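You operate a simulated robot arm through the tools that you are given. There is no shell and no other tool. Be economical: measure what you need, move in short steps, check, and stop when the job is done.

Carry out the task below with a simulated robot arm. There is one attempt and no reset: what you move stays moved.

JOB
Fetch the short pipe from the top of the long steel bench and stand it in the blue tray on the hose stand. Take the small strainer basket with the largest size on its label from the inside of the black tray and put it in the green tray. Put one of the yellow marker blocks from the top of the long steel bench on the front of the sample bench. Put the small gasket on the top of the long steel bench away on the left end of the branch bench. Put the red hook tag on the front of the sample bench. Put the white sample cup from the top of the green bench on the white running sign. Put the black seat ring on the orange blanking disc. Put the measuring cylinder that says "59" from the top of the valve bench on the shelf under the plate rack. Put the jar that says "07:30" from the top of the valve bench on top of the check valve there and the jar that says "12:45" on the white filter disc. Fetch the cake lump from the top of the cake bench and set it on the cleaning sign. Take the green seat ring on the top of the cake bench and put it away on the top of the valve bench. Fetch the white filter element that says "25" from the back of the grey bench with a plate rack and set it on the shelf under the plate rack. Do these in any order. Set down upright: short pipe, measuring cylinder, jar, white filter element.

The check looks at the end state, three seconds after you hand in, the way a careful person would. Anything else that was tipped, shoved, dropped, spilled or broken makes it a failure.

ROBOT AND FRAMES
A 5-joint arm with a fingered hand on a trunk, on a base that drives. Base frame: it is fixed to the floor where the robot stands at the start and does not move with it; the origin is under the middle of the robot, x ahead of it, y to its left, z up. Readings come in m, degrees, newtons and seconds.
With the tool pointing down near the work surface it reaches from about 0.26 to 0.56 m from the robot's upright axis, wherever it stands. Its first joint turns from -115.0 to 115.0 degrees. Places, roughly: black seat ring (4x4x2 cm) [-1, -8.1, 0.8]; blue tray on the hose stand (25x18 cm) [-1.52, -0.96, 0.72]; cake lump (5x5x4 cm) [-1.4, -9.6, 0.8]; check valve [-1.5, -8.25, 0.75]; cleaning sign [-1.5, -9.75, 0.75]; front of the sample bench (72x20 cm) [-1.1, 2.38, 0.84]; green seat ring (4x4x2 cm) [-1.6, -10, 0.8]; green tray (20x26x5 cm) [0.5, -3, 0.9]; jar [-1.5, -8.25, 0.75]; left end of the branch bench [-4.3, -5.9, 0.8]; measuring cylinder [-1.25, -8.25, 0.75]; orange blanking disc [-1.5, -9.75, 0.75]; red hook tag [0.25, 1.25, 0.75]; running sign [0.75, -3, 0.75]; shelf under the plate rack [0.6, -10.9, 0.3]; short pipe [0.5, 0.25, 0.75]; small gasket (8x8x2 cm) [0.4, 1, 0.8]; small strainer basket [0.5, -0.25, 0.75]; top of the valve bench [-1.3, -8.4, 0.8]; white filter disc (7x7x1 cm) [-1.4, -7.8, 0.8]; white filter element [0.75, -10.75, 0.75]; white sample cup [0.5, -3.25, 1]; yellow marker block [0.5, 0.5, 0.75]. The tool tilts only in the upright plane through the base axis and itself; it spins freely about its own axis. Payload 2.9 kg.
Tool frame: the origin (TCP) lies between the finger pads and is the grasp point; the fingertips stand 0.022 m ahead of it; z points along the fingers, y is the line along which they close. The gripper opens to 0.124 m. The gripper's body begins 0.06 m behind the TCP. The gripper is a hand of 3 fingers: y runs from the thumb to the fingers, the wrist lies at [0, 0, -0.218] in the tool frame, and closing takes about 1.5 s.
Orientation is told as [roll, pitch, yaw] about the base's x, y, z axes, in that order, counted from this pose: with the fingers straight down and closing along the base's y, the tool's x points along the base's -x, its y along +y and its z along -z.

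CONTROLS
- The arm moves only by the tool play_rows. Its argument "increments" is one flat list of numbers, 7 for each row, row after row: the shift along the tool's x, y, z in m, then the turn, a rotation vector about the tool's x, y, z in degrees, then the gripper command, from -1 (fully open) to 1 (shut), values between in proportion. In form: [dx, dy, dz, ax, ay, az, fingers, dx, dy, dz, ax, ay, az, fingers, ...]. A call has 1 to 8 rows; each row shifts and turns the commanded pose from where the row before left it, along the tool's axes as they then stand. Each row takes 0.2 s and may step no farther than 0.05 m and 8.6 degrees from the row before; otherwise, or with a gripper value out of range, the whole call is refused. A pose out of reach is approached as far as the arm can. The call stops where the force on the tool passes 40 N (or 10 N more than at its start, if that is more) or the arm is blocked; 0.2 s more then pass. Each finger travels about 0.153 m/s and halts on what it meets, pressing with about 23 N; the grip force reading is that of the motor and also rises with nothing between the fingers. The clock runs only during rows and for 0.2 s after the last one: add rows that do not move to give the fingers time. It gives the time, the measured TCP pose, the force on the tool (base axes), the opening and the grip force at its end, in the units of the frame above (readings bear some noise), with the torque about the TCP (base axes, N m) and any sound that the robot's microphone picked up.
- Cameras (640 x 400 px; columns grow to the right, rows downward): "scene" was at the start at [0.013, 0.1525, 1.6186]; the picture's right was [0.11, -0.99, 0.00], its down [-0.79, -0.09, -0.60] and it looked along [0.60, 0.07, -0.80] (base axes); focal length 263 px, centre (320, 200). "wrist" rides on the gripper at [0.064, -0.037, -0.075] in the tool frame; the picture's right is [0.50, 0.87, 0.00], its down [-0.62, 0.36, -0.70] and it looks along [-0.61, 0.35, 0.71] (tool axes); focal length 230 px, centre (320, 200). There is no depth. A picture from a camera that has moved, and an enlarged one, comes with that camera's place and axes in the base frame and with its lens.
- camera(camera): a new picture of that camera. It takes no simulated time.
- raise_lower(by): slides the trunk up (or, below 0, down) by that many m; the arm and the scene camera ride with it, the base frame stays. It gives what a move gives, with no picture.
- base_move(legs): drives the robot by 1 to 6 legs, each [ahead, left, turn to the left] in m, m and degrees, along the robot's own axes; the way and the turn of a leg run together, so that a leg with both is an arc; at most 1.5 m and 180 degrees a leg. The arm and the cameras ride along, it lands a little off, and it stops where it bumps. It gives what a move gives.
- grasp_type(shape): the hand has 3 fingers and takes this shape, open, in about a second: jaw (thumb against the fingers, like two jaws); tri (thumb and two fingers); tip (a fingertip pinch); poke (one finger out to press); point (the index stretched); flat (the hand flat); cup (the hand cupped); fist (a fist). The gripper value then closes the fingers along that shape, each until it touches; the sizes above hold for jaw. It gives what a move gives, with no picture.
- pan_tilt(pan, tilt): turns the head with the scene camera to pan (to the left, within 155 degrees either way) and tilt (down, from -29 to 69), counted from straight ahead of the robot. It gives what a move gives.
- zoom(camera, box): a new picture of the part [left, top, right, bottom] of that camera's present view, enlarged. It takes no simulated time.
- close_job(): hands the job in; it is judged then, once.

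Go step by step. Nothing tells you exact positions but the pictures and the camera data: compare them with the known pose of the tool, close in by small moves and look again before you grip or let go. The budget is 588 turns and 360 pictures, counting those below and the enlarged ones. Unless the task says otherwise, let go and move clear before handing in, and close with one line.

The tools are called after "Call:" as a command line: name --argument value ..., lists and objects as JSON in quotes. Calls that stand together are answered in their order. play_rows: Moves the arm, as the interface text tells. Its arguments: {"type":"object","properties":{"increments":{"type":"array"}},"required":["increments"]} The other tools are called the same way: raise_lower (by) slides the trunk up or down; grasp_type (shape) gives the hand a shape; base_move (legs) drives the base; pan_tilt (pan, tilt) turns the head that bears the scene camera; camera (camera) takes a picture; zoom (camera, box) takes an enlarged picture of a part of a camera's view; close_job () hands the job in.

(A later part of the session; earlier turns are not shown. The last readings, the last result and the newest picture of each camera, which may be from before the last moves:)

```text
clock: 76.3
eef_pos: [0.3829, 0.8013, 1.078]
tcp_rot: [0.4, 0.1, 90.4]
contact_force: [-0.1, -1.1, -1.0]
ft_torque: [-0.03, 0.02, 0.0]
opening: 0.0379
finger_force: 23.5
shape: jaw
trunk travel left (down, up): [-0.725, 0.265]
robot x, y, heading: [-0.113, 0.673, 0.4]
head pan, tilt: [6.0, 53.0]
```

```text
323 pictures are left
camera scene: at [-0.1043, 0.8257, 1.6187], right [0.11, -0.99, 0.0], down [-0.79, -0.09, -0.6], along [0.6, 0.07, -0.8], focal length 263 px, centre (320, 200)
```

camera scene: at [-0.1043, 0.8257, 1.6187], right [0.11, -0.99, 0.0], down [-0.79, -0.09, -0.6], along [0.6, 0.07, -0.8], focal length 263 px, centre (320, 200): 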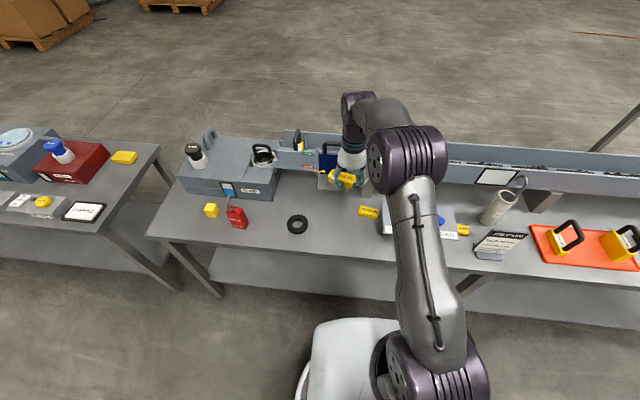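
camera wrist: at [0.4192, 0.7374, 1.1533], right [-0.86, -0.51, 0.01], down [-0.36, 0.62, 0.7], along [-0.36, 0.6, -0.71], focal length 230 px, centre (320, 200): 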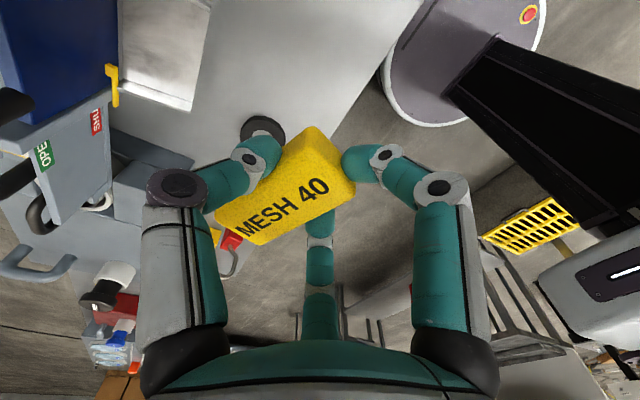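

Block held. I'll back off, turn to face the sample bench and go along it to y≈2.2, then look.

Call:
base_move --legs '[[-0.35, 0, 0], [0, 0, 180], [0, -0.75, 0]]'

Call:
camera --camera "scene"

```text
clock: 89.6
eef_pos: [-0.9891, 1.2743, 1.0781]
tcp_rot: [0.4, 0.2, -87.1]
contact_force: [0.1, -0.5, -0.8]
ft_torque: [-0.01, -0.02, 0.0]
opening: 0.0375
finger_force: 22.9
shape: jaw
trunk travel left (down, up): [-0.725, 0.265]
robot x, y, heading: [-0.4972, 1.4257, -177.2]
head pan, tilt: [6.0, 53.0]
```

```text
322 pictures are left
camera scene: at [-0.5032, 1.2689, 1.6187], right [-0.16, 0.99, 0.0], down [0.79, 0.12, -0.6], along [-0.59, -0.09, -0.8], focal length 263 px, centre (320, 200)
```

scene: 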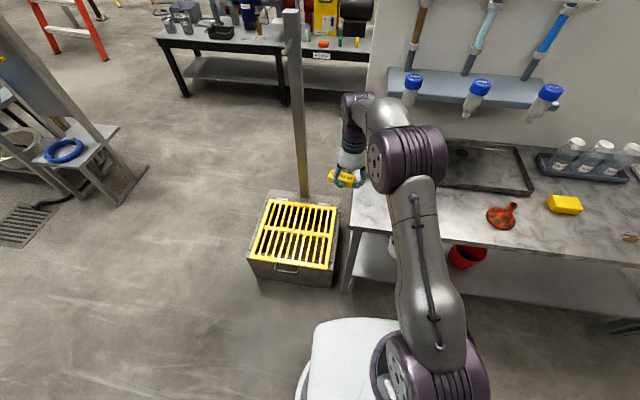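

Bench front edge is near x≈-0.98. I straighten and continue along to y≈2.35.

Call:
base_move --legs '[[0, 0, -2.8], [0, -0.95, 0]]'

Call:
camera --camera "scene"

```text
clock: 95.0
eef_pos: [-0.9962, 2.2479, 1.0786]
tcp_rot: [0.5, 0.1, -90.1]
contact_force: [0.0, -0.5, 0.0]
ft_torque: [-0.02, 0.02, -0.01]
opening: 0.0376
finger_force: 22.5
shape: jaw
trunk travel left (down, up): [-0.725, 0.265]
robot x, y, heading: [-0.4973, 2.3736, 179.6]
head pan, tilt: [6.0, 53.0]
```

```text
321 pictures are left
camera scene: at [-0.5115, 2.2171, 1.6187], right [-0.1, 0.99, 0.0], down [0.79, 0.08, -0.6], along [-0.6, -0.06, -0.8], focal length 263 px, centre (320, 200)
```

scene: 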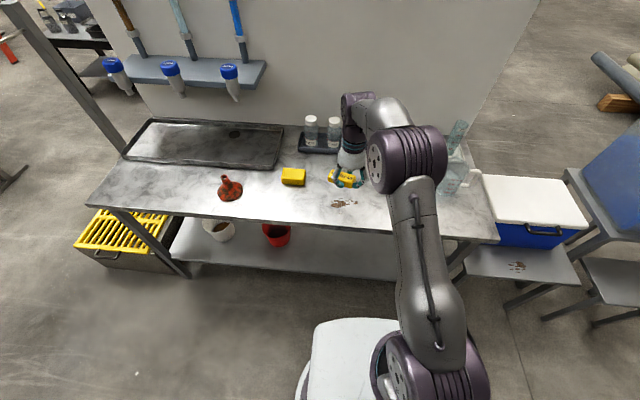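

Call:
camera --camera "wrist"

Call:
zoom --camera "scene" --box '[260, 90, 500, 240]'

```text
320 pictures are left
camera wrist: at [-1.0343, 2.3118, 1.1523], right [0.87, 0.5, 0.01], down [0.35, -0.62, 0.7], along [0.36, -0.61, -0.71], focal length 230 px, centre (320, 200)
```

wrist: 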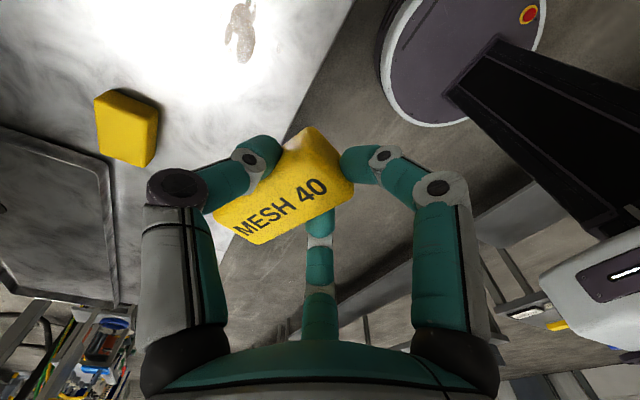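

```text
2.67 times, centred on (380, 165) of scene
camera zoom: at [-0.5115, 2.2171, 1.6187], right [-0.1, 0.99, 0.0], down [0.79, 0.08, -0.6], along [-0.6, -0.06, -0.8], focal length 701 px, centre (160, 293)
```

zoom: 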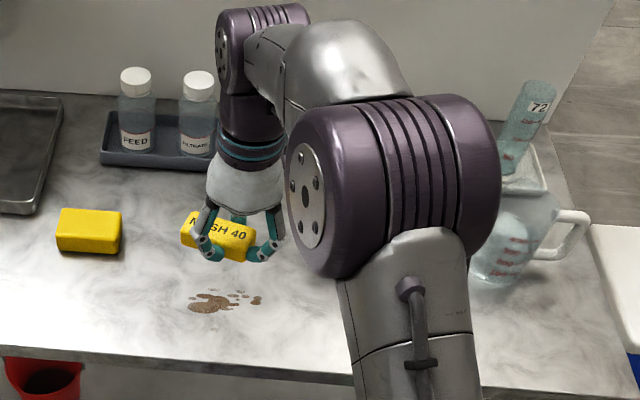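

Right of the stain looks free. I shift right and a bit closer and look again.

Call:
base_move --legs '[[0.1, -0.17, 0]]'

Call:
camera --camera "scene"

```text
clock: 96.6
eef_pos: [-1.0966, 2.4181, 1.0772]
tcp_rot: [0.5, 0.0, -90.1]
contact_force: [0.1, -0.7, -0.6]
ft_torque: [0.0, -0.04, -0.04]
opening: 0.0376
finger_force: 23.4
shape: jaw
trunk travel left (down, up): [-0.725, 0.265]
robot x, y, heading: [-0.5939, 2.5391, 179.7]
head pan, tilt: [6.0, 53.0]
```

```text
318 pictures are left
camera scene: at [-0.6122, 2.3862, 1.6188], right [-0.1, 0.99, 0.0], down [0.79, 0.08, -0.6], along [-0.6, -0.06, -0.8], focal length 263 px, centre (320, 200)
```

scene: 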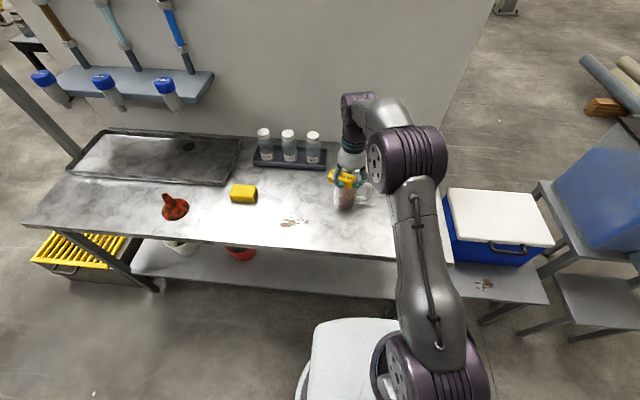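

Call:
zoom --camera "scene" --box '[220, 120, 460, 270]'

Call:
camera --camera "wrist"

```text
2.67 times, centred on (340, 195) of scene
camera zoom: at [-0.6122, 2.3862, 1.6188], right [-0.1, 0.99, 0.0], down [0.79, 0.08, -0.6], along [-0.6, -0.06, -0.8], focal length 701 px, centre (267, 213)
```

zoom: 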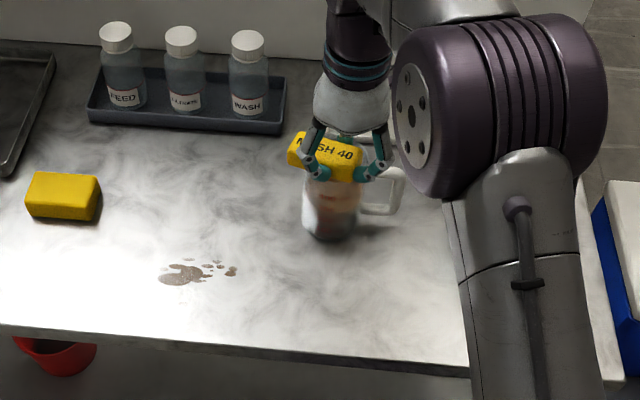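

```text
316 pictures are left
camera wrist: at [-1.1348, 2.4815, 1.1522], right [0.87, 0.5, 0.01], down [0.35, -0.62, 0.7], along [0.35, -0.61, -0.71], focal length 230 px, centre (320, 200)
```

wrist: 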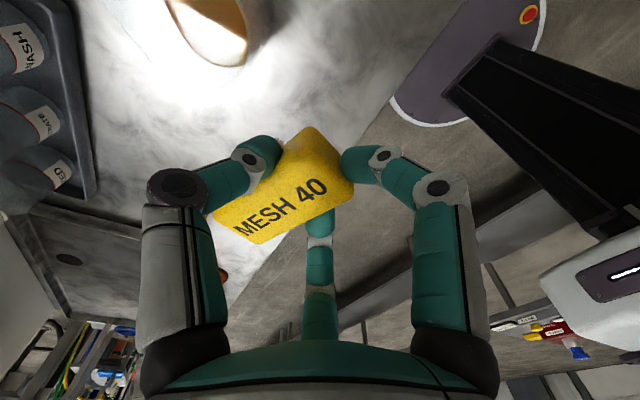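

A jug stands under the hand; a free spot is at about (-1.06, 2.11), left of the stain. I shift left 0.31.

Call:
base_move --legs '[[0, 0.31, 0]]'

Call:
camera --camera "scene"

Call:
camera --camera "wrist"

```text
clock: 98.7
eef_pos: [-1.0996, 2.1007, 1.0779]
tcp_rot: [0.6, 0.2, -90.7]
contact_force: [0.4, -0.2, -0.6]
ft_torque: [0.0, 0.0, 0.01]
opening: 0.0373
finger_force: 22.4
shape: jaw
trunk travel left (down, up): [-0.725, 0.265]
robot x, y, heading: [-0.6016, 2.2182, 179.4]
head pan, tilt: [6.0, 53.0]
```

```text
315 pictures are left
camera scene: at [-0.6152, 2.0656, 1.6186], right [-0.09, 1.0, 0.0], down [0.8, 0.08, -0.6], along [-0.6, -0.06, -0.8], focal length 263 px, centre (320, 200)
```

scene: 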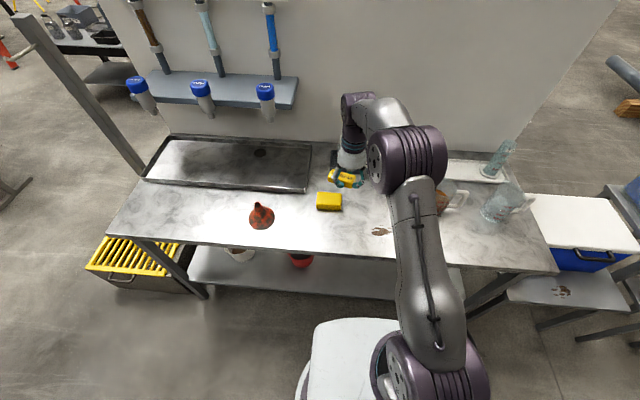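

```text
314 pictures are left
camera wrist: at [-1.1372, 2.1649, 1.1523], right [0.87, 0.49, 0.01], down [0.34, -0.62, 0.7], along [0.35, -0.61, -0.71], focal length 230 px, centre (320, 200)
```

wrist: 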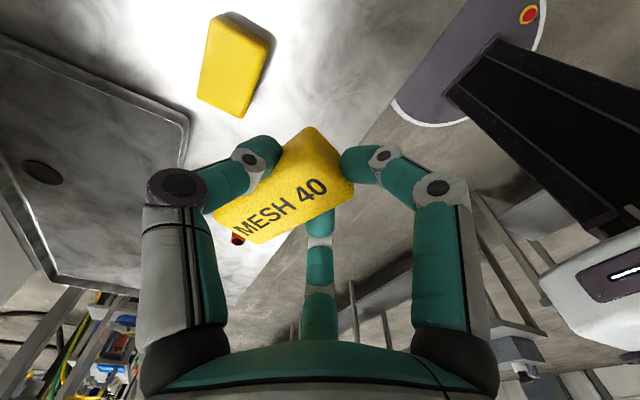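

Call:
play_rows --increments '[0.01, 0.035, 0.02, 0, 0, 0, 1, 0, 0.015, 0.04, 0, 0, 0, 1, 0, 0, 0.05, 0, 0, 0, 1, 0, 0, 0.04, 0, 0, 0, 1, 0, 0, 0, 0, 0, 0, 1]'

Call:
zoom --camera "scene" --box '[260, 130, 460, 270]'

Call:
camera --camera "wrist"

```text
clock: 99.9
eef_pos: [-1.0489, 2.1124, 0.9257]
tcp_rot: [0.4, 0.1, -90.6]
contact_force: [-0.2, 0.5, 0.4]
ft_torque: [0.0, 0.02, 0.01]
opening: 0.0373
finger_force: 22.2
shape: jaw
trunk travel left (down, up): [-0.725, 0.265]
robot x, y, heading: [-0.6009, 2.2169, 179.5]
head pan, tilt: [6.0, 53.0]
```

```text
2.86 times, centred on (360, 200) of scene
camera zoom: at [-0.6148, 2.0663, 1.6187], right [-0.09, 1.0, 0.0], down [0.8, 0.08, -0.6], along [-0.6, -0.06, -0.8], focal length 751 px, centre (206, 200)
```

zoom: 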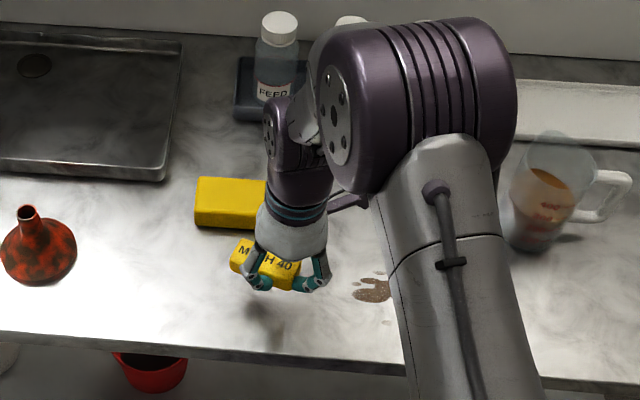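

```text
312 pictures are left
camera wrist: at [-1.0865, 2.1759, 1.0014], right [0.87, 0.49, 0.01], down [0.34, -0.62, 0.7], along [0.35, -0.61, -0.71], focal length 230 px, centre (320, 200)
```

wrist: 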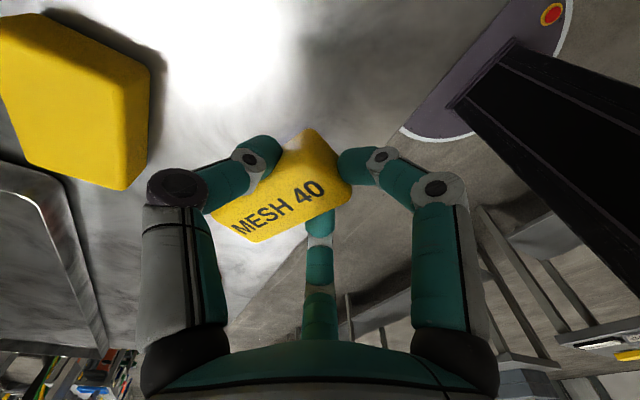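

Call:
play_rows --increments '[0, 0, 0.03, 0, 0, 0, 1, 0, 0, 0.015, 0, 0, 0, 1, 0, 0, 0.005, 0, 0, 0, 1, 0, 0, 0.004, 0, 0, 0, 1, 0, 0, 0.003, 0, 0, 0, 1, 0, 0, 0.003, 0, 0, 0, 1]'

```text
clock: 101.3
eef_pos: [-1.0472, 2.1124, 0.8686]
tcp_rot: [0.4, 0.0, -90.6]
contact_force: [0.2, 1.0, 2.7]
ft_torque: [-0.08, 0.12, -0.02]
opening: 0.0372
finger_force: 23.0
shape: jaw
trunk travel left (down, up): [-0.725, 0.265]
robot x, y, heading: [-0.5957, 2.2216, 179.6]
head pan, tilt: [6.0, 53.0]
```

Call:
play_rows --increments '[0, 0, 0.002, 0, 0, 0, 1, 0, 0, 0, 0, 0, 0, 0.5, 0, 0, 0, 0, 0, 0, 0.2, 0, 0, 0, 0, 0, 0, 0, 0, 0, 0, 0, 0, 0, 0, 0, 0, -0.03, 0, 0, 0, 0, 0, 0, -0.05, 0, 0, 0, 0, 0, 0, -0.05, 0, 0, 0, 0]'

Call:
zoom --camera "scene" --box '[260, 130, 460, 270]'

```text
clock: 103.1
eef_pos: [-1.0481, 2.1114, 0.9971]
tcp_rot: [0.4, 0.1, -90.6]
contact_force: [0.9, -0.3, -0.2]
ft_torque: [-0.03, 0.07, -0.01]
opening: 0.0617
finger_force: 0.0
shape: jaw
trunk travel left (down, up): [-0.725, 0.265]
robot x, y, heading: [-0.5953, 2.222, 179.3]
head pan, tilt: [6.0, 53.0]
```

```text
2.86 times, centred on (360, 200) of scene
camera zoom: at [-0.6139, 2.0666, 1.6187], right [-0.09, 1.0, 0.0], down [0.79, 0.08, -0.6], along [-0.6, -0.06, -0.8], focal length 751 px, centre (206, 200)
```

zoom: 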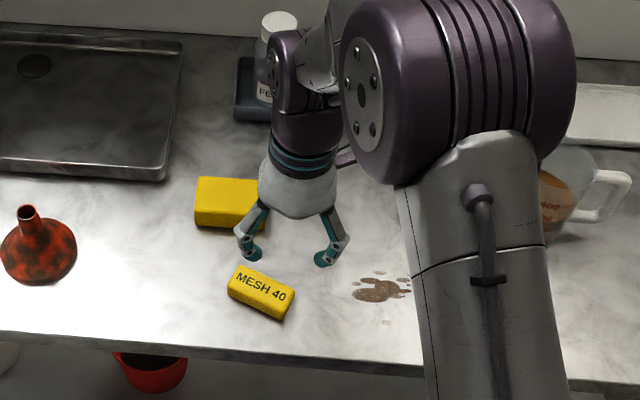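

Block set down well. Next the red hook tag: raise, back off, turn, and drive to the long bench near y≈1.03.

Call:
play_rows --increments '[0, 0, -0.05, 0, 0, 0, -0.3, 0, 0, -0.05, 0, 0, 0, -0.3]'

Call:
base_move --legs '[[-0.1, 0, 0], [0, 0, -179.5], [0, -1.19, 0], [0.35, 0, 0]]'

Call:
camera --camera "scene"

Call:
camera --camera "wrist"

```text
clock: 103.7
eef_pos: [-1.0497, 2.1078, 1.0983]
tcp_rot: [0.5, 0.1, -90.5]
contact_force: [0.4, 0.1, 0.6]
ft_torque: [0.03, 0.03, 0.0]
opening: 0.0803
finger_force: 0.0
shape: jaw
trunk travel left (down, up): [-0.725, 0.265]
robot x, y, heading: [-0.6015, 2.2216, 179.5]
head pan, tilt: [6.0, 53.0]
```

```text
clock: 119.6
eef_pos: [0.2892, 1.1512, 1.0974]
tcp_rot: [0.5, 0.1, 89.2]
contact_force: [0.8, -0.5, -0.1]
ft_torque: [-0.02, -0.01, 0.0]
opening: 0.0804
finger_force: 0.0
shape: jaw
trunk travel left (down, up): [-0.725, 0.265]
robot x, y, heading: [-0.165, 1.0445, -0.9]
head pan, tilt: [6.0, 53.0]
```

```text
310 pictures are left
camera scene: at [-0.1471, 1.1942, 1.6187], right [0.09, -1.0, 0.0], down [-0.8, -0.07, -0.6], along [0.6, 0.05, -0.8], focal length 263 px, centre (320, 200)
```

scene: 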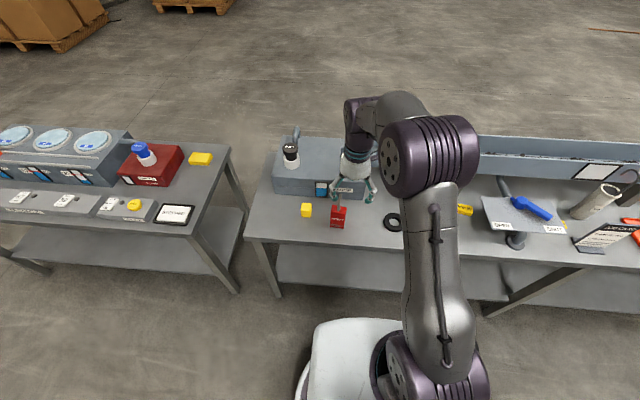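

```text
309 pictures are left
camera wrist: at [0.3251, 1.0867, 1.1715], right [-0.87, -0.49, 0.01], down [-0.34, 0.62, 0.7], along [-0.35, 0.61, -0.71], focal length 230 px, centre (320, 200)
```

wrist: 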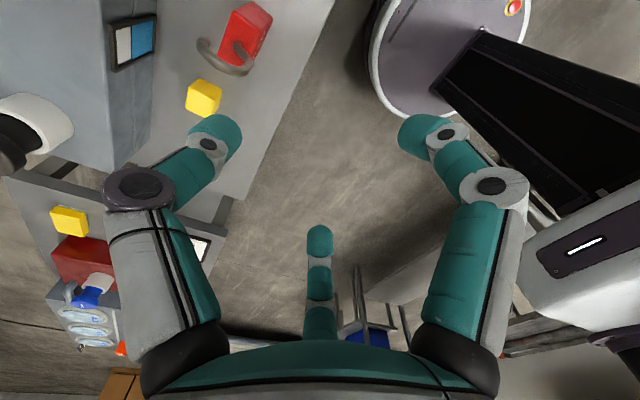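

Call:
zoom --camera "scene" --box '[280, 170, 400, 245]'

Call:
zoom --camera "wrist" --box '[170, 0, 300, 120]'

```text
5.33 times, centred on (340, 208) of scene
camera zoom: at [-0.1471, 1.1942, 1.6187], right [0.09, -1.0, 0.0], down [-0.8, -0.07, -0.6], along [0.6, 0.05, -0.8], focal length 1402 px, centre (213, 160)
```

zoom: 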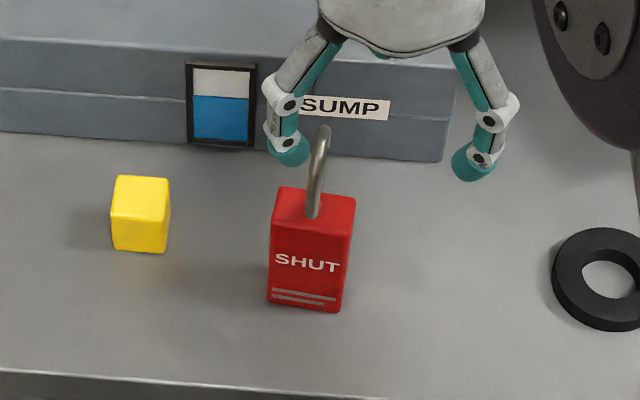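

```text
3.33 times, centred on (235, 60) of wrist
camera zoom: at [0.3251, 1.0867, 1.1715], right [-0.87, -0.49, 0.01], down [-0.34, 0.62, 0.7], along [-0.35, 0.61, -0.71], focal length 767 px, centre (603, 667)
```

zoom: 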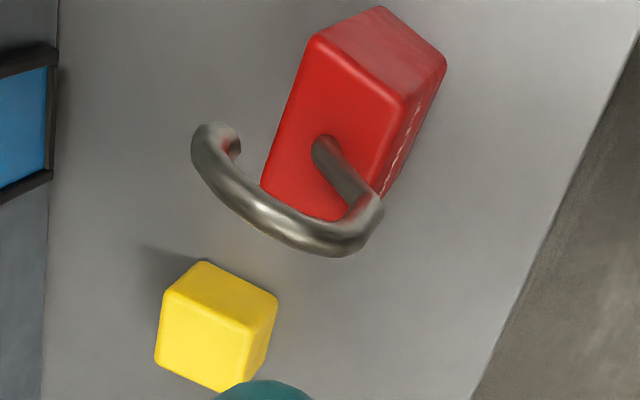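

The tag stands upright with its hook on top, around (0.37,1.173). I'll move nearer and turn the hand to yaw 0 to view it from another side.

Call:
base_move --legs '[[0.08, 0, 0.9]]'

Call:
play_rows --increments '[0, 0, 0, 0, 0, 8.5, -0.3, 0, 0, 0, 0, 0, 8.5, -0.3, 0, 0, 0, 0, 0, 8.5, -0.3, 0, 0, 0, 0, 0, 8.5, -0.3, 0, 0, 0, 0, 0, 8.5, -0.3, 0, 0, 0, 0, 0, 8.5, -0.3, 0, 0, 0, 0, 0, 8.5, -0.3, 0, 0, 0, 0, 0, 8.5, -0.3]'

Call:
play_rows --increments '[0, 0, 0, 0, 0, 8.5, -0.3, 0, 0, 0, 0, 0, 8.5, -0.3, 0, 0, 0, 0, 0, 5, -0.3, 0, 0, 0, 0, 0, 0, -0.3]'

Call:
camera --camera "wrist"

Call:
camera --camera "scene"

```text
clock: 120.7
eef_pos: [0.3664, 1.1573, 1.0965]
tcp_rot: [0.5, 0.1, 90.0]
contact_force: [0.5, 0.1, 0.4]
ft_torque: [-0.01, 0.01, 0.03]
opening: 0.08
finger_force: 0.0
shape: jaw
trunk travel left (down, up): [-0.725, 0.265]
robot x, y, heading: [-0.0837, 1.0427, 0.2]
head pan, tilt: [6.0, 53.0]
```

```text
clock: 122.5
eef_pos: [0.368, 1.158, 1.0987]
tcp_rot: [0.1, 0.5, 21.9]
contact_force: [0.3, -0.1, -0.1]
ft_torque: [0.0, -0.02, 0.0]
opening: 0.0802
finger_force: 0.2
shape: jaw
trunk travel left (down, up): [-0.725, 0.265]
robot x, y, heading: [-0.0855, 1.0445, 0.0]
head pan, tilt: [6.0, 53.0]
```

```text
clock: 123.5
eef_pos: [0.3686, 1.1587, 1.0967]
tcp_rot: [-0.1, 0.3, 0.1]
contact_force: [0.7, 0.2, -0.1]
ft_torque: [-0.03, 0.03, -0.02]
opening: 0.0802
finger_force: 0.1
shape: jaw
trunk travel left (down, up): [-0.725, 0.265]
robot x, y, heading: [-0.0831, 1.0397, 0.0]
head pan, tilt: [6.0, 53.0]
```

```text
306 pictures are left
camera wrist: at [0.3036, 1.121, 1.1723], right [-0.5, 0.87, 0.0], down [0.62, 0.36, 0.7], along [0.6, 0.35, -0.72], focal length 230 px, centre (320, 200)
```

wrist: 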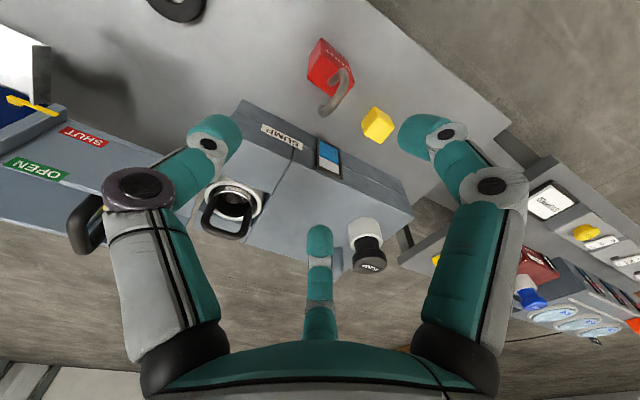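

```text
305 pictures are left
camera scene: at [-0.0696, 1.1939, 1.6187], right [0.11, -0.99, 0.0], down [-0.79, -0.08, -0.6], along [0.6, 0.06, -0.8], focal length 263 px, centre (320, 200)
```

scene: 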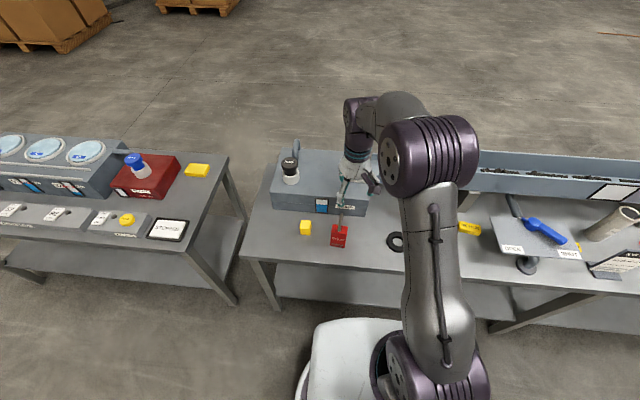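

Call:
zoom --camera "wrist" --box '[280, 20, 410, 150]'

Call:
zoom --camera "scene" --box '[290, 170, 410, 260]'

```text
3.08 times, centred on (345, 85) of wrist
camera zoom: at [0.3036, 1.121, 1.1723], right [-0.5, 0.87, 0.0], down [0.62, 0.36, 0.7], along [0.6, 0.35, -0.72], focal length 708 px, centre (243, 554)
```

zoom: 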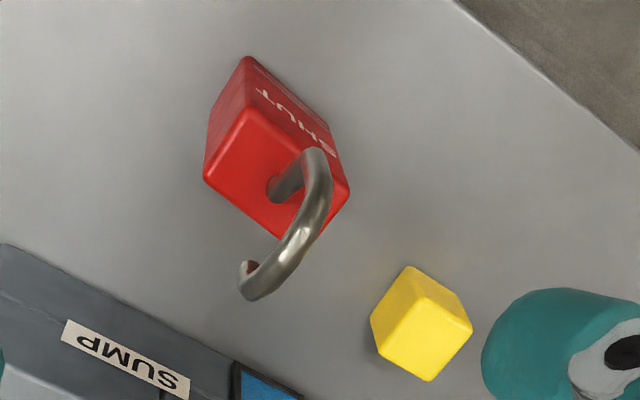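

```text
4.44 times, centred on (350, 215) of scene
camera zoom: at [-0.0696, 1.1939, 1.6187], right [0.11, -0.99, 0.0], down [-0.79, -0.08, -0.6], along [0.6, 0.06, -0.8], focal length 1168 px, centre (187, 133)
```

zoom: 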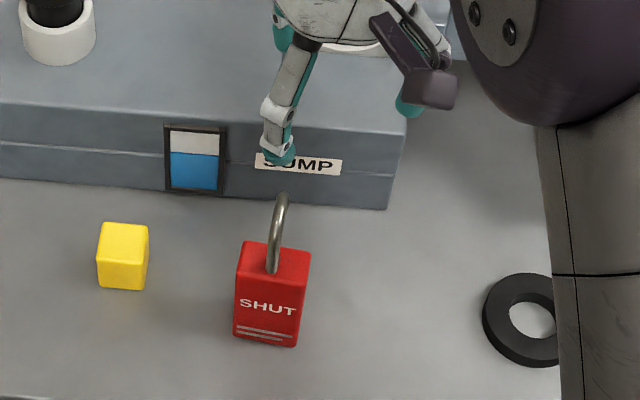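

Triangulated: body top z≈0.88 centred (0.371,1.174), hook rod rising to z≈0.957 in the x–z plane. I'll pinch the hook along y at z≈0.937.

Call:
play_rows --increments '[-0.011, 0.017, 0.03, 0, 0, 0, -0.3, 0, 0, 0.04, 0, 0, 0, -0.3, 0, 0, 0.03, 0, 0, 0, -0.3, 0, 0, 0.02, 0, 0, 0, -0.3, 0, 0, 0, 0, 0, 0, -0.3]'

Call:
camera --camera "wrist"

Call:
zoom --camera "scene" --box '[290, 170, 410, 260]'

```text
clock: 124.7
eef_pos: [0.3778, 1.1746, 0.9775]
tcp_rot: [-0.1, 0.4, 0.0]
contact_force: [-0.2, -0.3, 0.5]
ft_torque: [-0.05, -0.02, 0.01]
opening: 0.08
finger_force: 0.1
shape: jaw
trunk travel left (down, up): [-0.725, 0.265]
robot x, y, heading: [-0.0809, 1.0434, -0.1]
head pan, tilt: [6.0, 53.0]
```

```text
302 pictures are left
camera wrist: at [0.3135, 1.1371, 1.0521], right [-0.5, 0.87, 0.0], down [0.62, 0.36, 0.7], along [0.6, 0.35, -0.72], focal length 230 px, centre (320, 200)
```

wrist: 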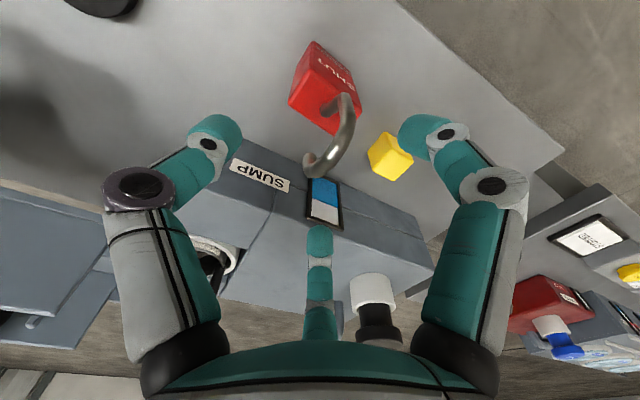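

```text
4.44 times, centred on (350, 215) of scene
camera zoom: at [-0.0699, 1.1938, 1.6187], right [0.11, -0.99, 0.0], down [-0.79, -0.08, -0.6], along [0.6, 0.06, -0.8], focal length 1168 px, centre (187, 133)
```

zoom: 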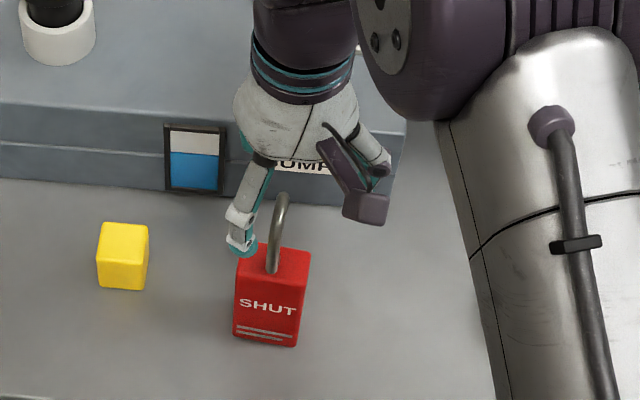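

The hook arcs around (0.367, z 0.93). I centre on x=0.367, lower to z≈0.937 and pinch.

Call:
play_rows --increments '[0.011, 0, 0.015, 0, 0, 0, -0.3, 0, 0, 0.025, 0, 0, 0, -0.3, 0, 0, 0, 0, 0, 0, 0, 0, 0, 0, 0, 0, 0, 0.3, 0, 0, 0, 0, 0, 0, 0.3]'

Call:
camera --camera "wrist"

Call:
zoom --camera "scene" --box '[290, 170, 410, 260]'

```text
clock: 125.8
eef_pos: [0.3669, 1.1738, 0.937]
tcp_rot: [-0.2, 0.5, 0.0]
contact_force: [-0.1, -0.1, 0.0]
ft_torque: [0.0, -0.01, 0.0]
opening: 0.0438
finger_force: 0.0
shape: jaw
trunk travel left (down, up): [-0.725, 0.265]
robot x, y, heading: [-0.0806, 1.039, 0.0]
head pan, tilt: [6.0, 53.0]
```

```text
300 pictures are left
camera wrist: at [0.3017, 1.1367, 1.0124], right [-0.5, 0.87, 0.0], down [0.62, 0.36, 0.7], along [0.6, 0.35, -0.72], focal length 230 px, centre (320, 200)
```

wrist: 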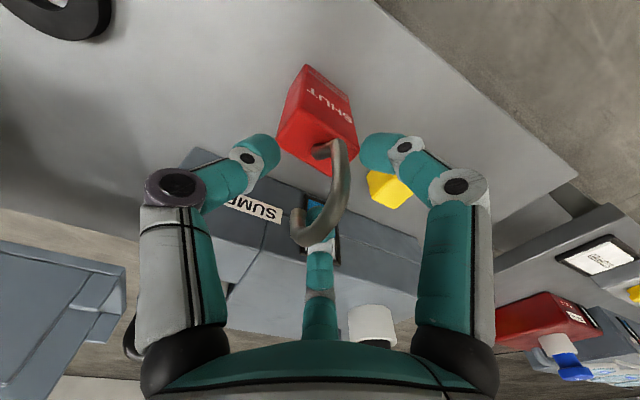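

```text
4.44 times, centred on (350, 215) of scene
camera zoom: at [-0.0697, 1.1939, 1.6187], right [0.11, -0.99, 0.0], down [-0.79, -0.08, -0.6], along [0.6, 0.06, -0.8], focal length 1168 px, centre (187, 133)
```

zoom: 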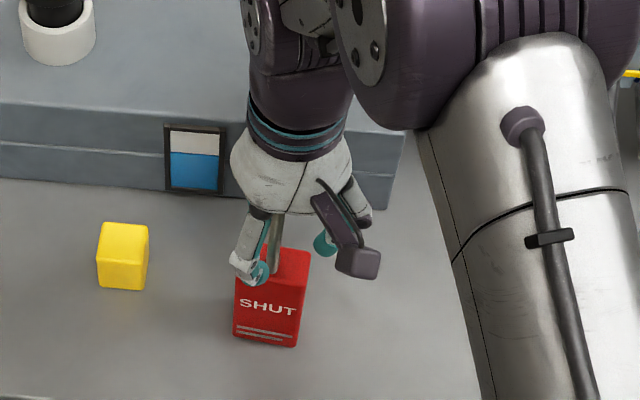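

Call:
play_rows --increments '[0, 0, 0, 0, 0, 0, 0.5, 0, 0, 0, 0, 0, 0, 0.7, 0, 0, 0, 0, 0, 0, 1, 0, 0, 0, 0, 0, 0, 1, 0, 0, 0, 0, 0, 0, 1]'

Call:
camera --camera "wrist"

Call:
zoom --camera "scene" --box '[290, 170, 410, 260]'

```text
clock: 127.0
eef_pos: [0.3659, 1.1748, 0.9361]
tcp_rot: [-0.2, 0.3, 0.0]
contact_force: [-1.1, -1.1, -0.6]
ft_torque: [0.03, 0.0, 0.01]
opening: 0.0
finger_force: 22.8
shape: jaw
trunk travel left (down, up): [-0.725, 0.265]
robot x, y, heading: [-0.0825, 1.0423, 0.2]
head pan, tilt: [6.0, 53.0]
```

```text
298 pictures are left
camera wrist: at [0.3019, 1.1367, 1.0124], right [-0.5, 0.87, 0.0], down [0.62, 0.36, 0.7], along [0.6, 0.35, -0.72], focal length 230 px, centre (320, 200)
```

wrist: 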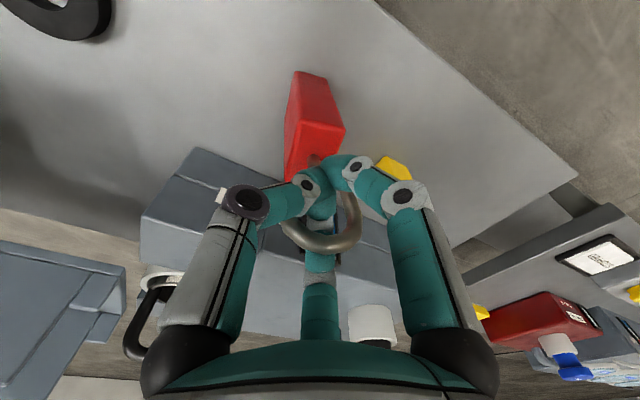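

```text
4.44 times, centred on (350, 215) of scene
camera zoom: at [-0.0695, 1.1939, 1.6187], right [0.11, -0.99, 0.0], down [-0.79, -0.08, -0.6], along [0.6, 0.06, -0.8], focal length 1168 px, centre (187, 133)
```

zoom: 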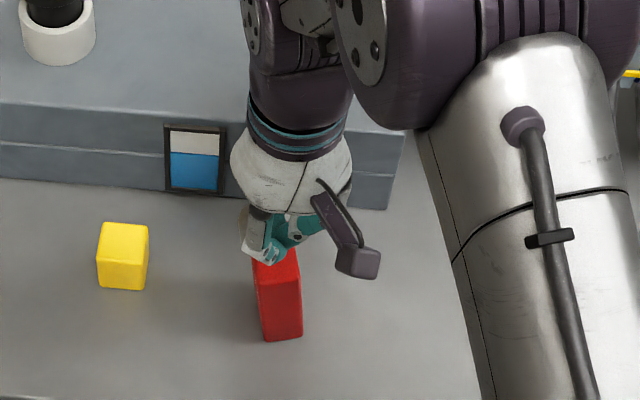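

The fingers closed inside the hook and turned the tag; nothing firmly held. I reopen, rise and look again.

Call:
play_rows --increments '[0, 0, 0, 0, 0, 0, 0.5, 0, 0, 0, 0, 0, 0, 0, 0, 0, 0, 0, 0, 0, -0.3, 0, 0, 0, 0, 0, 0, -0.3, 0, 0, -0.04, 0, 0, 0, -0.3, 0, 0, -0.05, 0, 0, 0, -0.3, 0, 0, -0.04, 0, 0, 0, -0.3]'

Call:
zoom --camera "wrist" --box '[220, 0, 420, 150]'

Call:
zoom --camera "scene" --box '[290, 170, 410, 260]'

```text
clock: 128.7
eef_pos: [0.3644, 1.1746, 1.0705]
tcp_rot: [-0.2, 0.4, 0.0]
contact_force: [-0.4, 0.2, 0.6]
ft_torque: [0.01, 0.02, -0.01]
opening: 0.0801
finger_force: 0.0
shape: jaw
trunk travel left (down, up): [-0.725, 0.265]
robot x, y, heading: [-0.081, 1.0442, 0.3]
head pan, tilt: [6.0, 53.0]
```

```text
2.67 times, centred on (320, 75) of wrist
camera zoom: at [0.3004, 1.1371, 1.1457], right [-0.5, 0.87, 0.0], down [0.62, 0.36, 0.7], along [0.6, 0.35, -0.72], focal length 614 px, centre (320, 533)
```

zoom: 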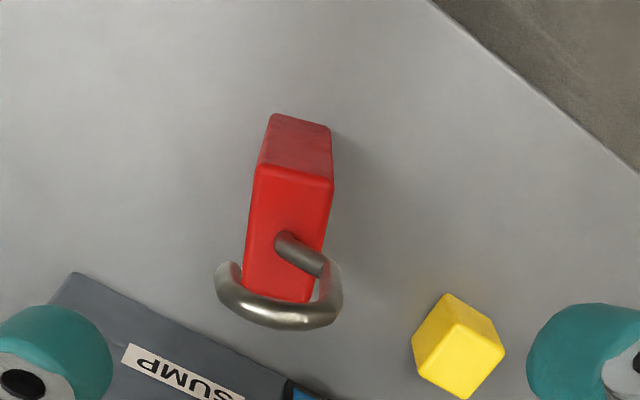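

```text
4.44 times, centred on (350, 215) of scene
camera zoom: at [-0.0703, 1.1937, 1.6187], right [0.11, -0.99, 0.0], down [-0.79, -0.08, -0.6], along [0.6, 0.06, -0.8], focal length 1168 px, centre (187, 133)
```

zoom: 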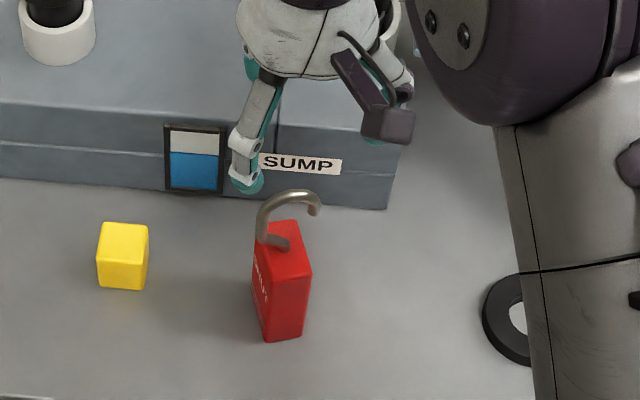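

The tag turned about -65°, still standing. I'll turn the hand to yaw -65 so it closes across the hook and trap the apex at (0.382,1.169, 0.952).

Call:
play_rows --increments '[-0.018, -0.006, 0, 0, 0, 8.5, -0.3, 0, 0, 0, 0, 0, 8.5, -0.3, 0, 0, 0, 0, 0, 8.5, -0.3, 0, 0, 0, 0, 0, 8.5, -0.3, 0, 0, 0, 0, 0, 8.5, -0.3, 0, 0, 0, 0, 0, 8.5, -0.3, 0, 0, 0, 0, 0, 8.5, -0.3, 0, 0, 0, 0, 0, 5.5, -0.3]'

Call:
play_rows --increments '[0, 0, 0.03, 0, 0, 0, -0.3, 0, 0, 0.04, 0, 0, 0, 0.2, 0, 0, 0, 0, 0, 0, 0.2]'

Call:
camera --camera "wrist"

Call:
zoom --camera "scene" --box '[290, 170, 410, 260]'

```text
clock: 130.4
eef_pos: [0.3845, 1.1692, 1.0669]
tcp_rot: [-0.5, 0.2, -65.1]
contact_force: [0.0, -0.4, -0.5]
ft_torque: [-0.02, 0.0, -0.01]
opening: 0.0803
finger_force: 0.0
shape: jaw
trunk travel left (down, up): [-0.725, 0.265]
robot x, y, heading: [-0.0849, 1.0401, 0.1]
head pan, tilt: [6.0, 53.0]
```

```text
clock: 131.2
eef_pos: [0.3841, 1.1663, 0.9979]
tcp_rot: [-0.4, 0.0, -65.0]
contact_force: [-0.5, -0.4, 0.3]
ft_torque: [-0.01, 0.0, 0.01]
opening: 0.0496
finger_force: 0.0
shape: jaw
trunk travel left (down, up): [-0.725, 0.265]
robot x, y, heading: [-0.0781, 1.0462, -0.1]
head pan, tilt: [6.0, 53.0]
```

```text
294 pictures are left
camera wrist: at [0.3219, 1.2097, 1.073], right [0.57, 0.82, -0.01], down [0.59, -0.41, 0.7], along [0.57, -0.4, -0.72], focal length 230 px, centre (320, 200)
```

wrist: 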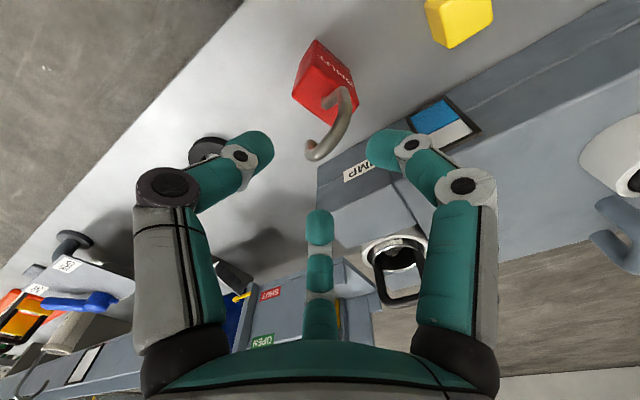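

```text
4.44 times, centred on (350, 215) of scene
camera zoom: at [-0.0702, 1.1938, 1.6187], right [0.11, -0.99, 0.0], down [-0.79, -0.08, -0.6], along [0.6, 0.06, -0.8], focal length 1168 px, centre (187, 133)
```

zoom: 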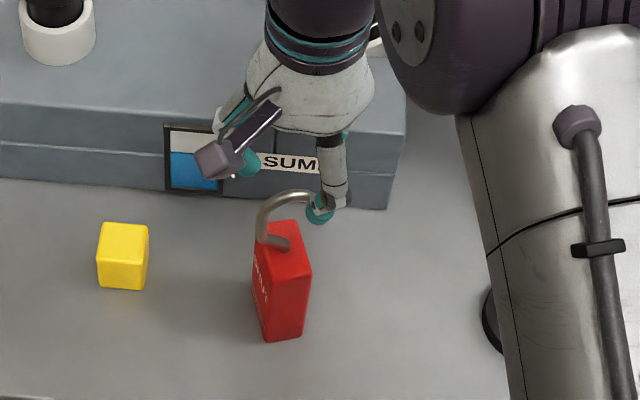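

Call:
play_rows --increments '[0.005, 0.003, 0.02, 0, 0, 0, 0.2, 0, 0, 0.026, 0, 0, 0, 0.2, 0, 0, 0, 0, 0, 0, 0.5, 0, 0, 0, 0, 0, 0, 0.8, 0, 0, 0, 0, 0, 0, 1, 0, 0, 0, 0, 0, 0, 1]'

Call:
camera --camera "wrist"

Call:
zoom --camera "scene" --box '[290, 170, 410, 260]'

```text
clock: 132.7
eef_pos: [0.3844, 1.1742, 0.9503]
tcp_rot: [-0.6, 0.1, -65.0]
contact_force: [0.0, 0.4, -1.9]
ft_torque: [0.01, 0.01, -0.01]
opening: 0.0019
finger_force: 23.4
shape: jaw
trunk travel left (down, up): [-0.725, 0.265]
robot x, y, heading: [-0.0815, 1.0423, 0.0]
head pan, tilt: [6.0, 53.0]
```

```text
292 pictures are left
camera wrist: at [0.3235, 1.2159, 1.0259], right [0.57, 0.82, -0.01], down [0.59, -0.41, 0.7], along [0.57, -0.4, -0.72], focal length 230 px, centre (320, 200)
```

wrist: 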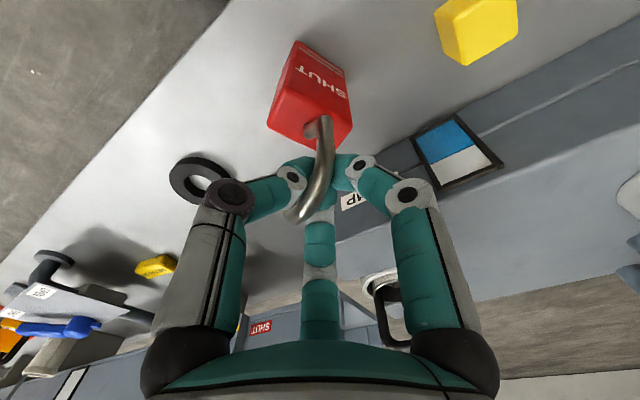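

```text
4.44 times, centred on (350, 215) of scene
camera zoom: at [-0.0695, 1.194, 1.6187], right [0.11, -0.99, 0.0], down [-0.79, -0.08, -0.6], along [0.6, 0.06, -0.8], focal length 1168 px, centre (187, 133)
```

zoom: 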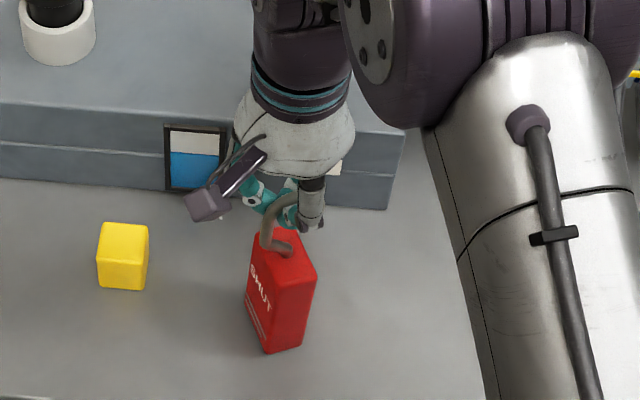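

The fingers are closed through the hook, trapping it. I lift slowly and check whether it hangs.

Call:
play_rows --increments '[0, 0, -0.01, 0, 0, 0, 1, 0, 0, -0.015, 0, 0, 0, 1, 0, 0, -0.02, 0, 0, 0, 1, 0, 0, 0, 0, 0, 0, 1, 0, 0, 0, 0, 0, 0, 1]'

Call:
camera --camera "wrist"

Call:
zoom --camera "scene" --box '[290, 170, 410, 260]'

```text
clock: 133.8
eef_pos: [0.3844, 1.1748, 0.9948]
tcp_rot: [-0.5, 0.1, -65.0]
contact_force: [0.0, 0.3, -1.4]
ft_torque: [-0.04, -0.01, 0.0]
opening: 0.0018
finger_force: 22.8
shape: jaw
trunk travel left (down, up): [-0.725, 0.265]
robot x, y, heading: [-0.082, 1.0389, 0.2]
head pan, tilt: [6.0, 53.0]
```

```text
290 pictures are left
camera wrist: at [0.3234, 1.2174, 1.0705], right [0.57, 0.82, -0.01], down [0.59, -0.41, 0.7], along [0.57, -0.4, -0.72], focal length 230 px, centre (320, 200)
```

wrist: 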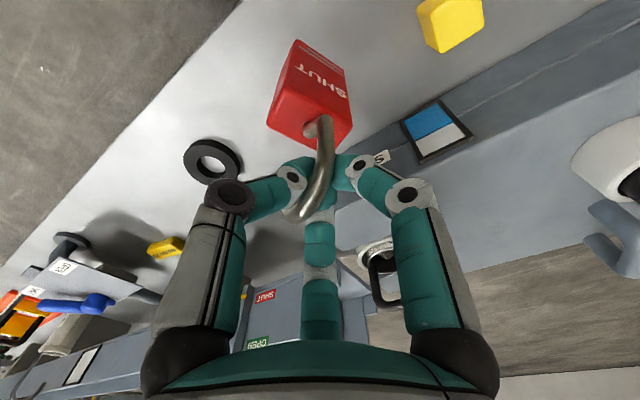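

```text
4.44 times, centred on (350, 215) of scene
camera zoom: at [-0.0696, 1.1939, 1.6187], right [0.11, -0.99, 0.0], down [-0.79, -0.08, -0.6], along [0.6, 0.06, -0.8], focal length 1168 px, centre (187, 133)
```

zoom: 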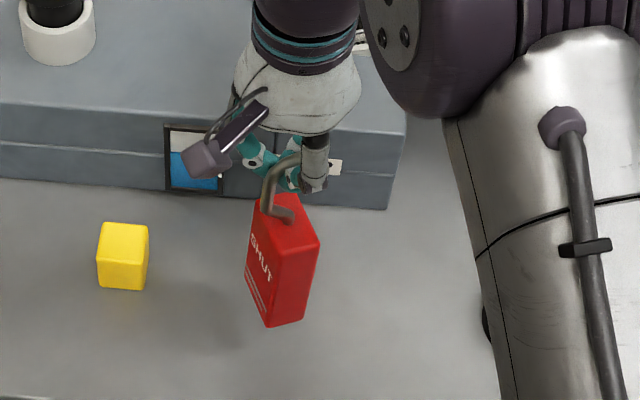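

The tag hangs securely. I raise it and drive to the sample bench.

Call:
play_rows --increments '[0, 0, -0.03, 0, 0, 0, 1, 0, 0, -0.04, 0, 0, 0, 1, 0, 0, -0.04, 0, 0, 0, 1, 0, 0, -0.03, 0, 0, 0, 1]'

Call:
base_move --legs '[[-0.4, 0, 0], [0, 0, 180], [0, -1.41, 0]]'

Call:
camera --camera "scene"

Call:
camera --camera "wrist"

```text
clock: 134.8
eef_pos: [0.3848, 1.1748, 1.1356]
tcp_rot: [-0.5, 0.1, -65.1]
contact_force: [0.0, -0.3, -1.5]
ft_torque: [-0.01, -0.02, 0.0]
opening: 0.0018
finger_force: 22.8
shape: jaw
trunk travel left (down, up): [-0.725, 0.265]
robot x, y, heading: [-0.0821, 1.0405, 0.1]
head pan, tilt: [6.0, 53.0]
```

```text
clock: 151.4
eef_pos: [-0.9823, 2.3079, 1.135]
tcp_rot: [-0.5, 0.1, 116.2]
contact_force: [0.4, 0.8, -1.2]
ft_torque: [0.01, -0.01, -0.03]
opening: 0.002
finger_force: 23.5
shape: jaw
trunk travel left (down, up): [-0.725, 0.265]
robot x, y, heading: [-0.5152, 2.4482, -178.8]
head pan, tilt: [6.0, 53.0]
```

```text
288 pictures are left
camera scene: at [-0.5286, 2.2935, 1.6187], right [-0.12, 0.99, 0.0], down [0.79, 0.1, -0.6], along [-0.6, -0.07, -0.8], focal length 263 px, centre (320, 200)
```

scene: 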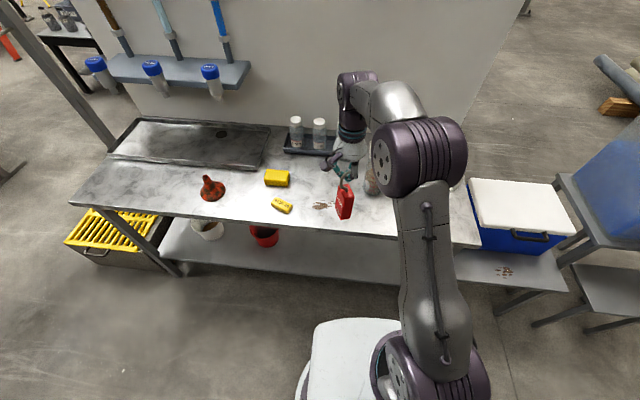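

```text
287 pictures are left
camera wrist: at [-0.9232, 2.265, 1.2102], right [-0.56, -0.83, -0.01], down [-0.6, 0.4, 0.7], along [-0.58, 0.39, -0.72], focal length 230 px, centre (320, 200)
```

wrist: 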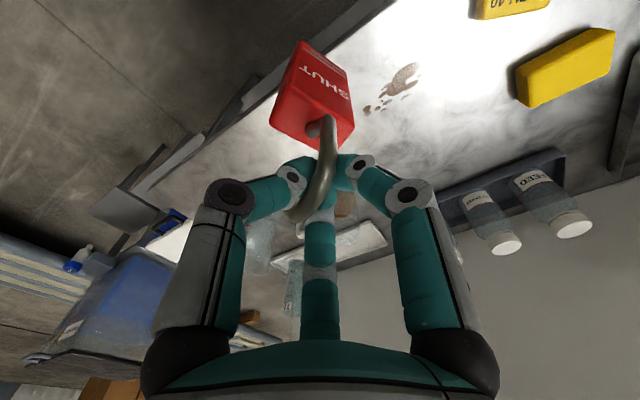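

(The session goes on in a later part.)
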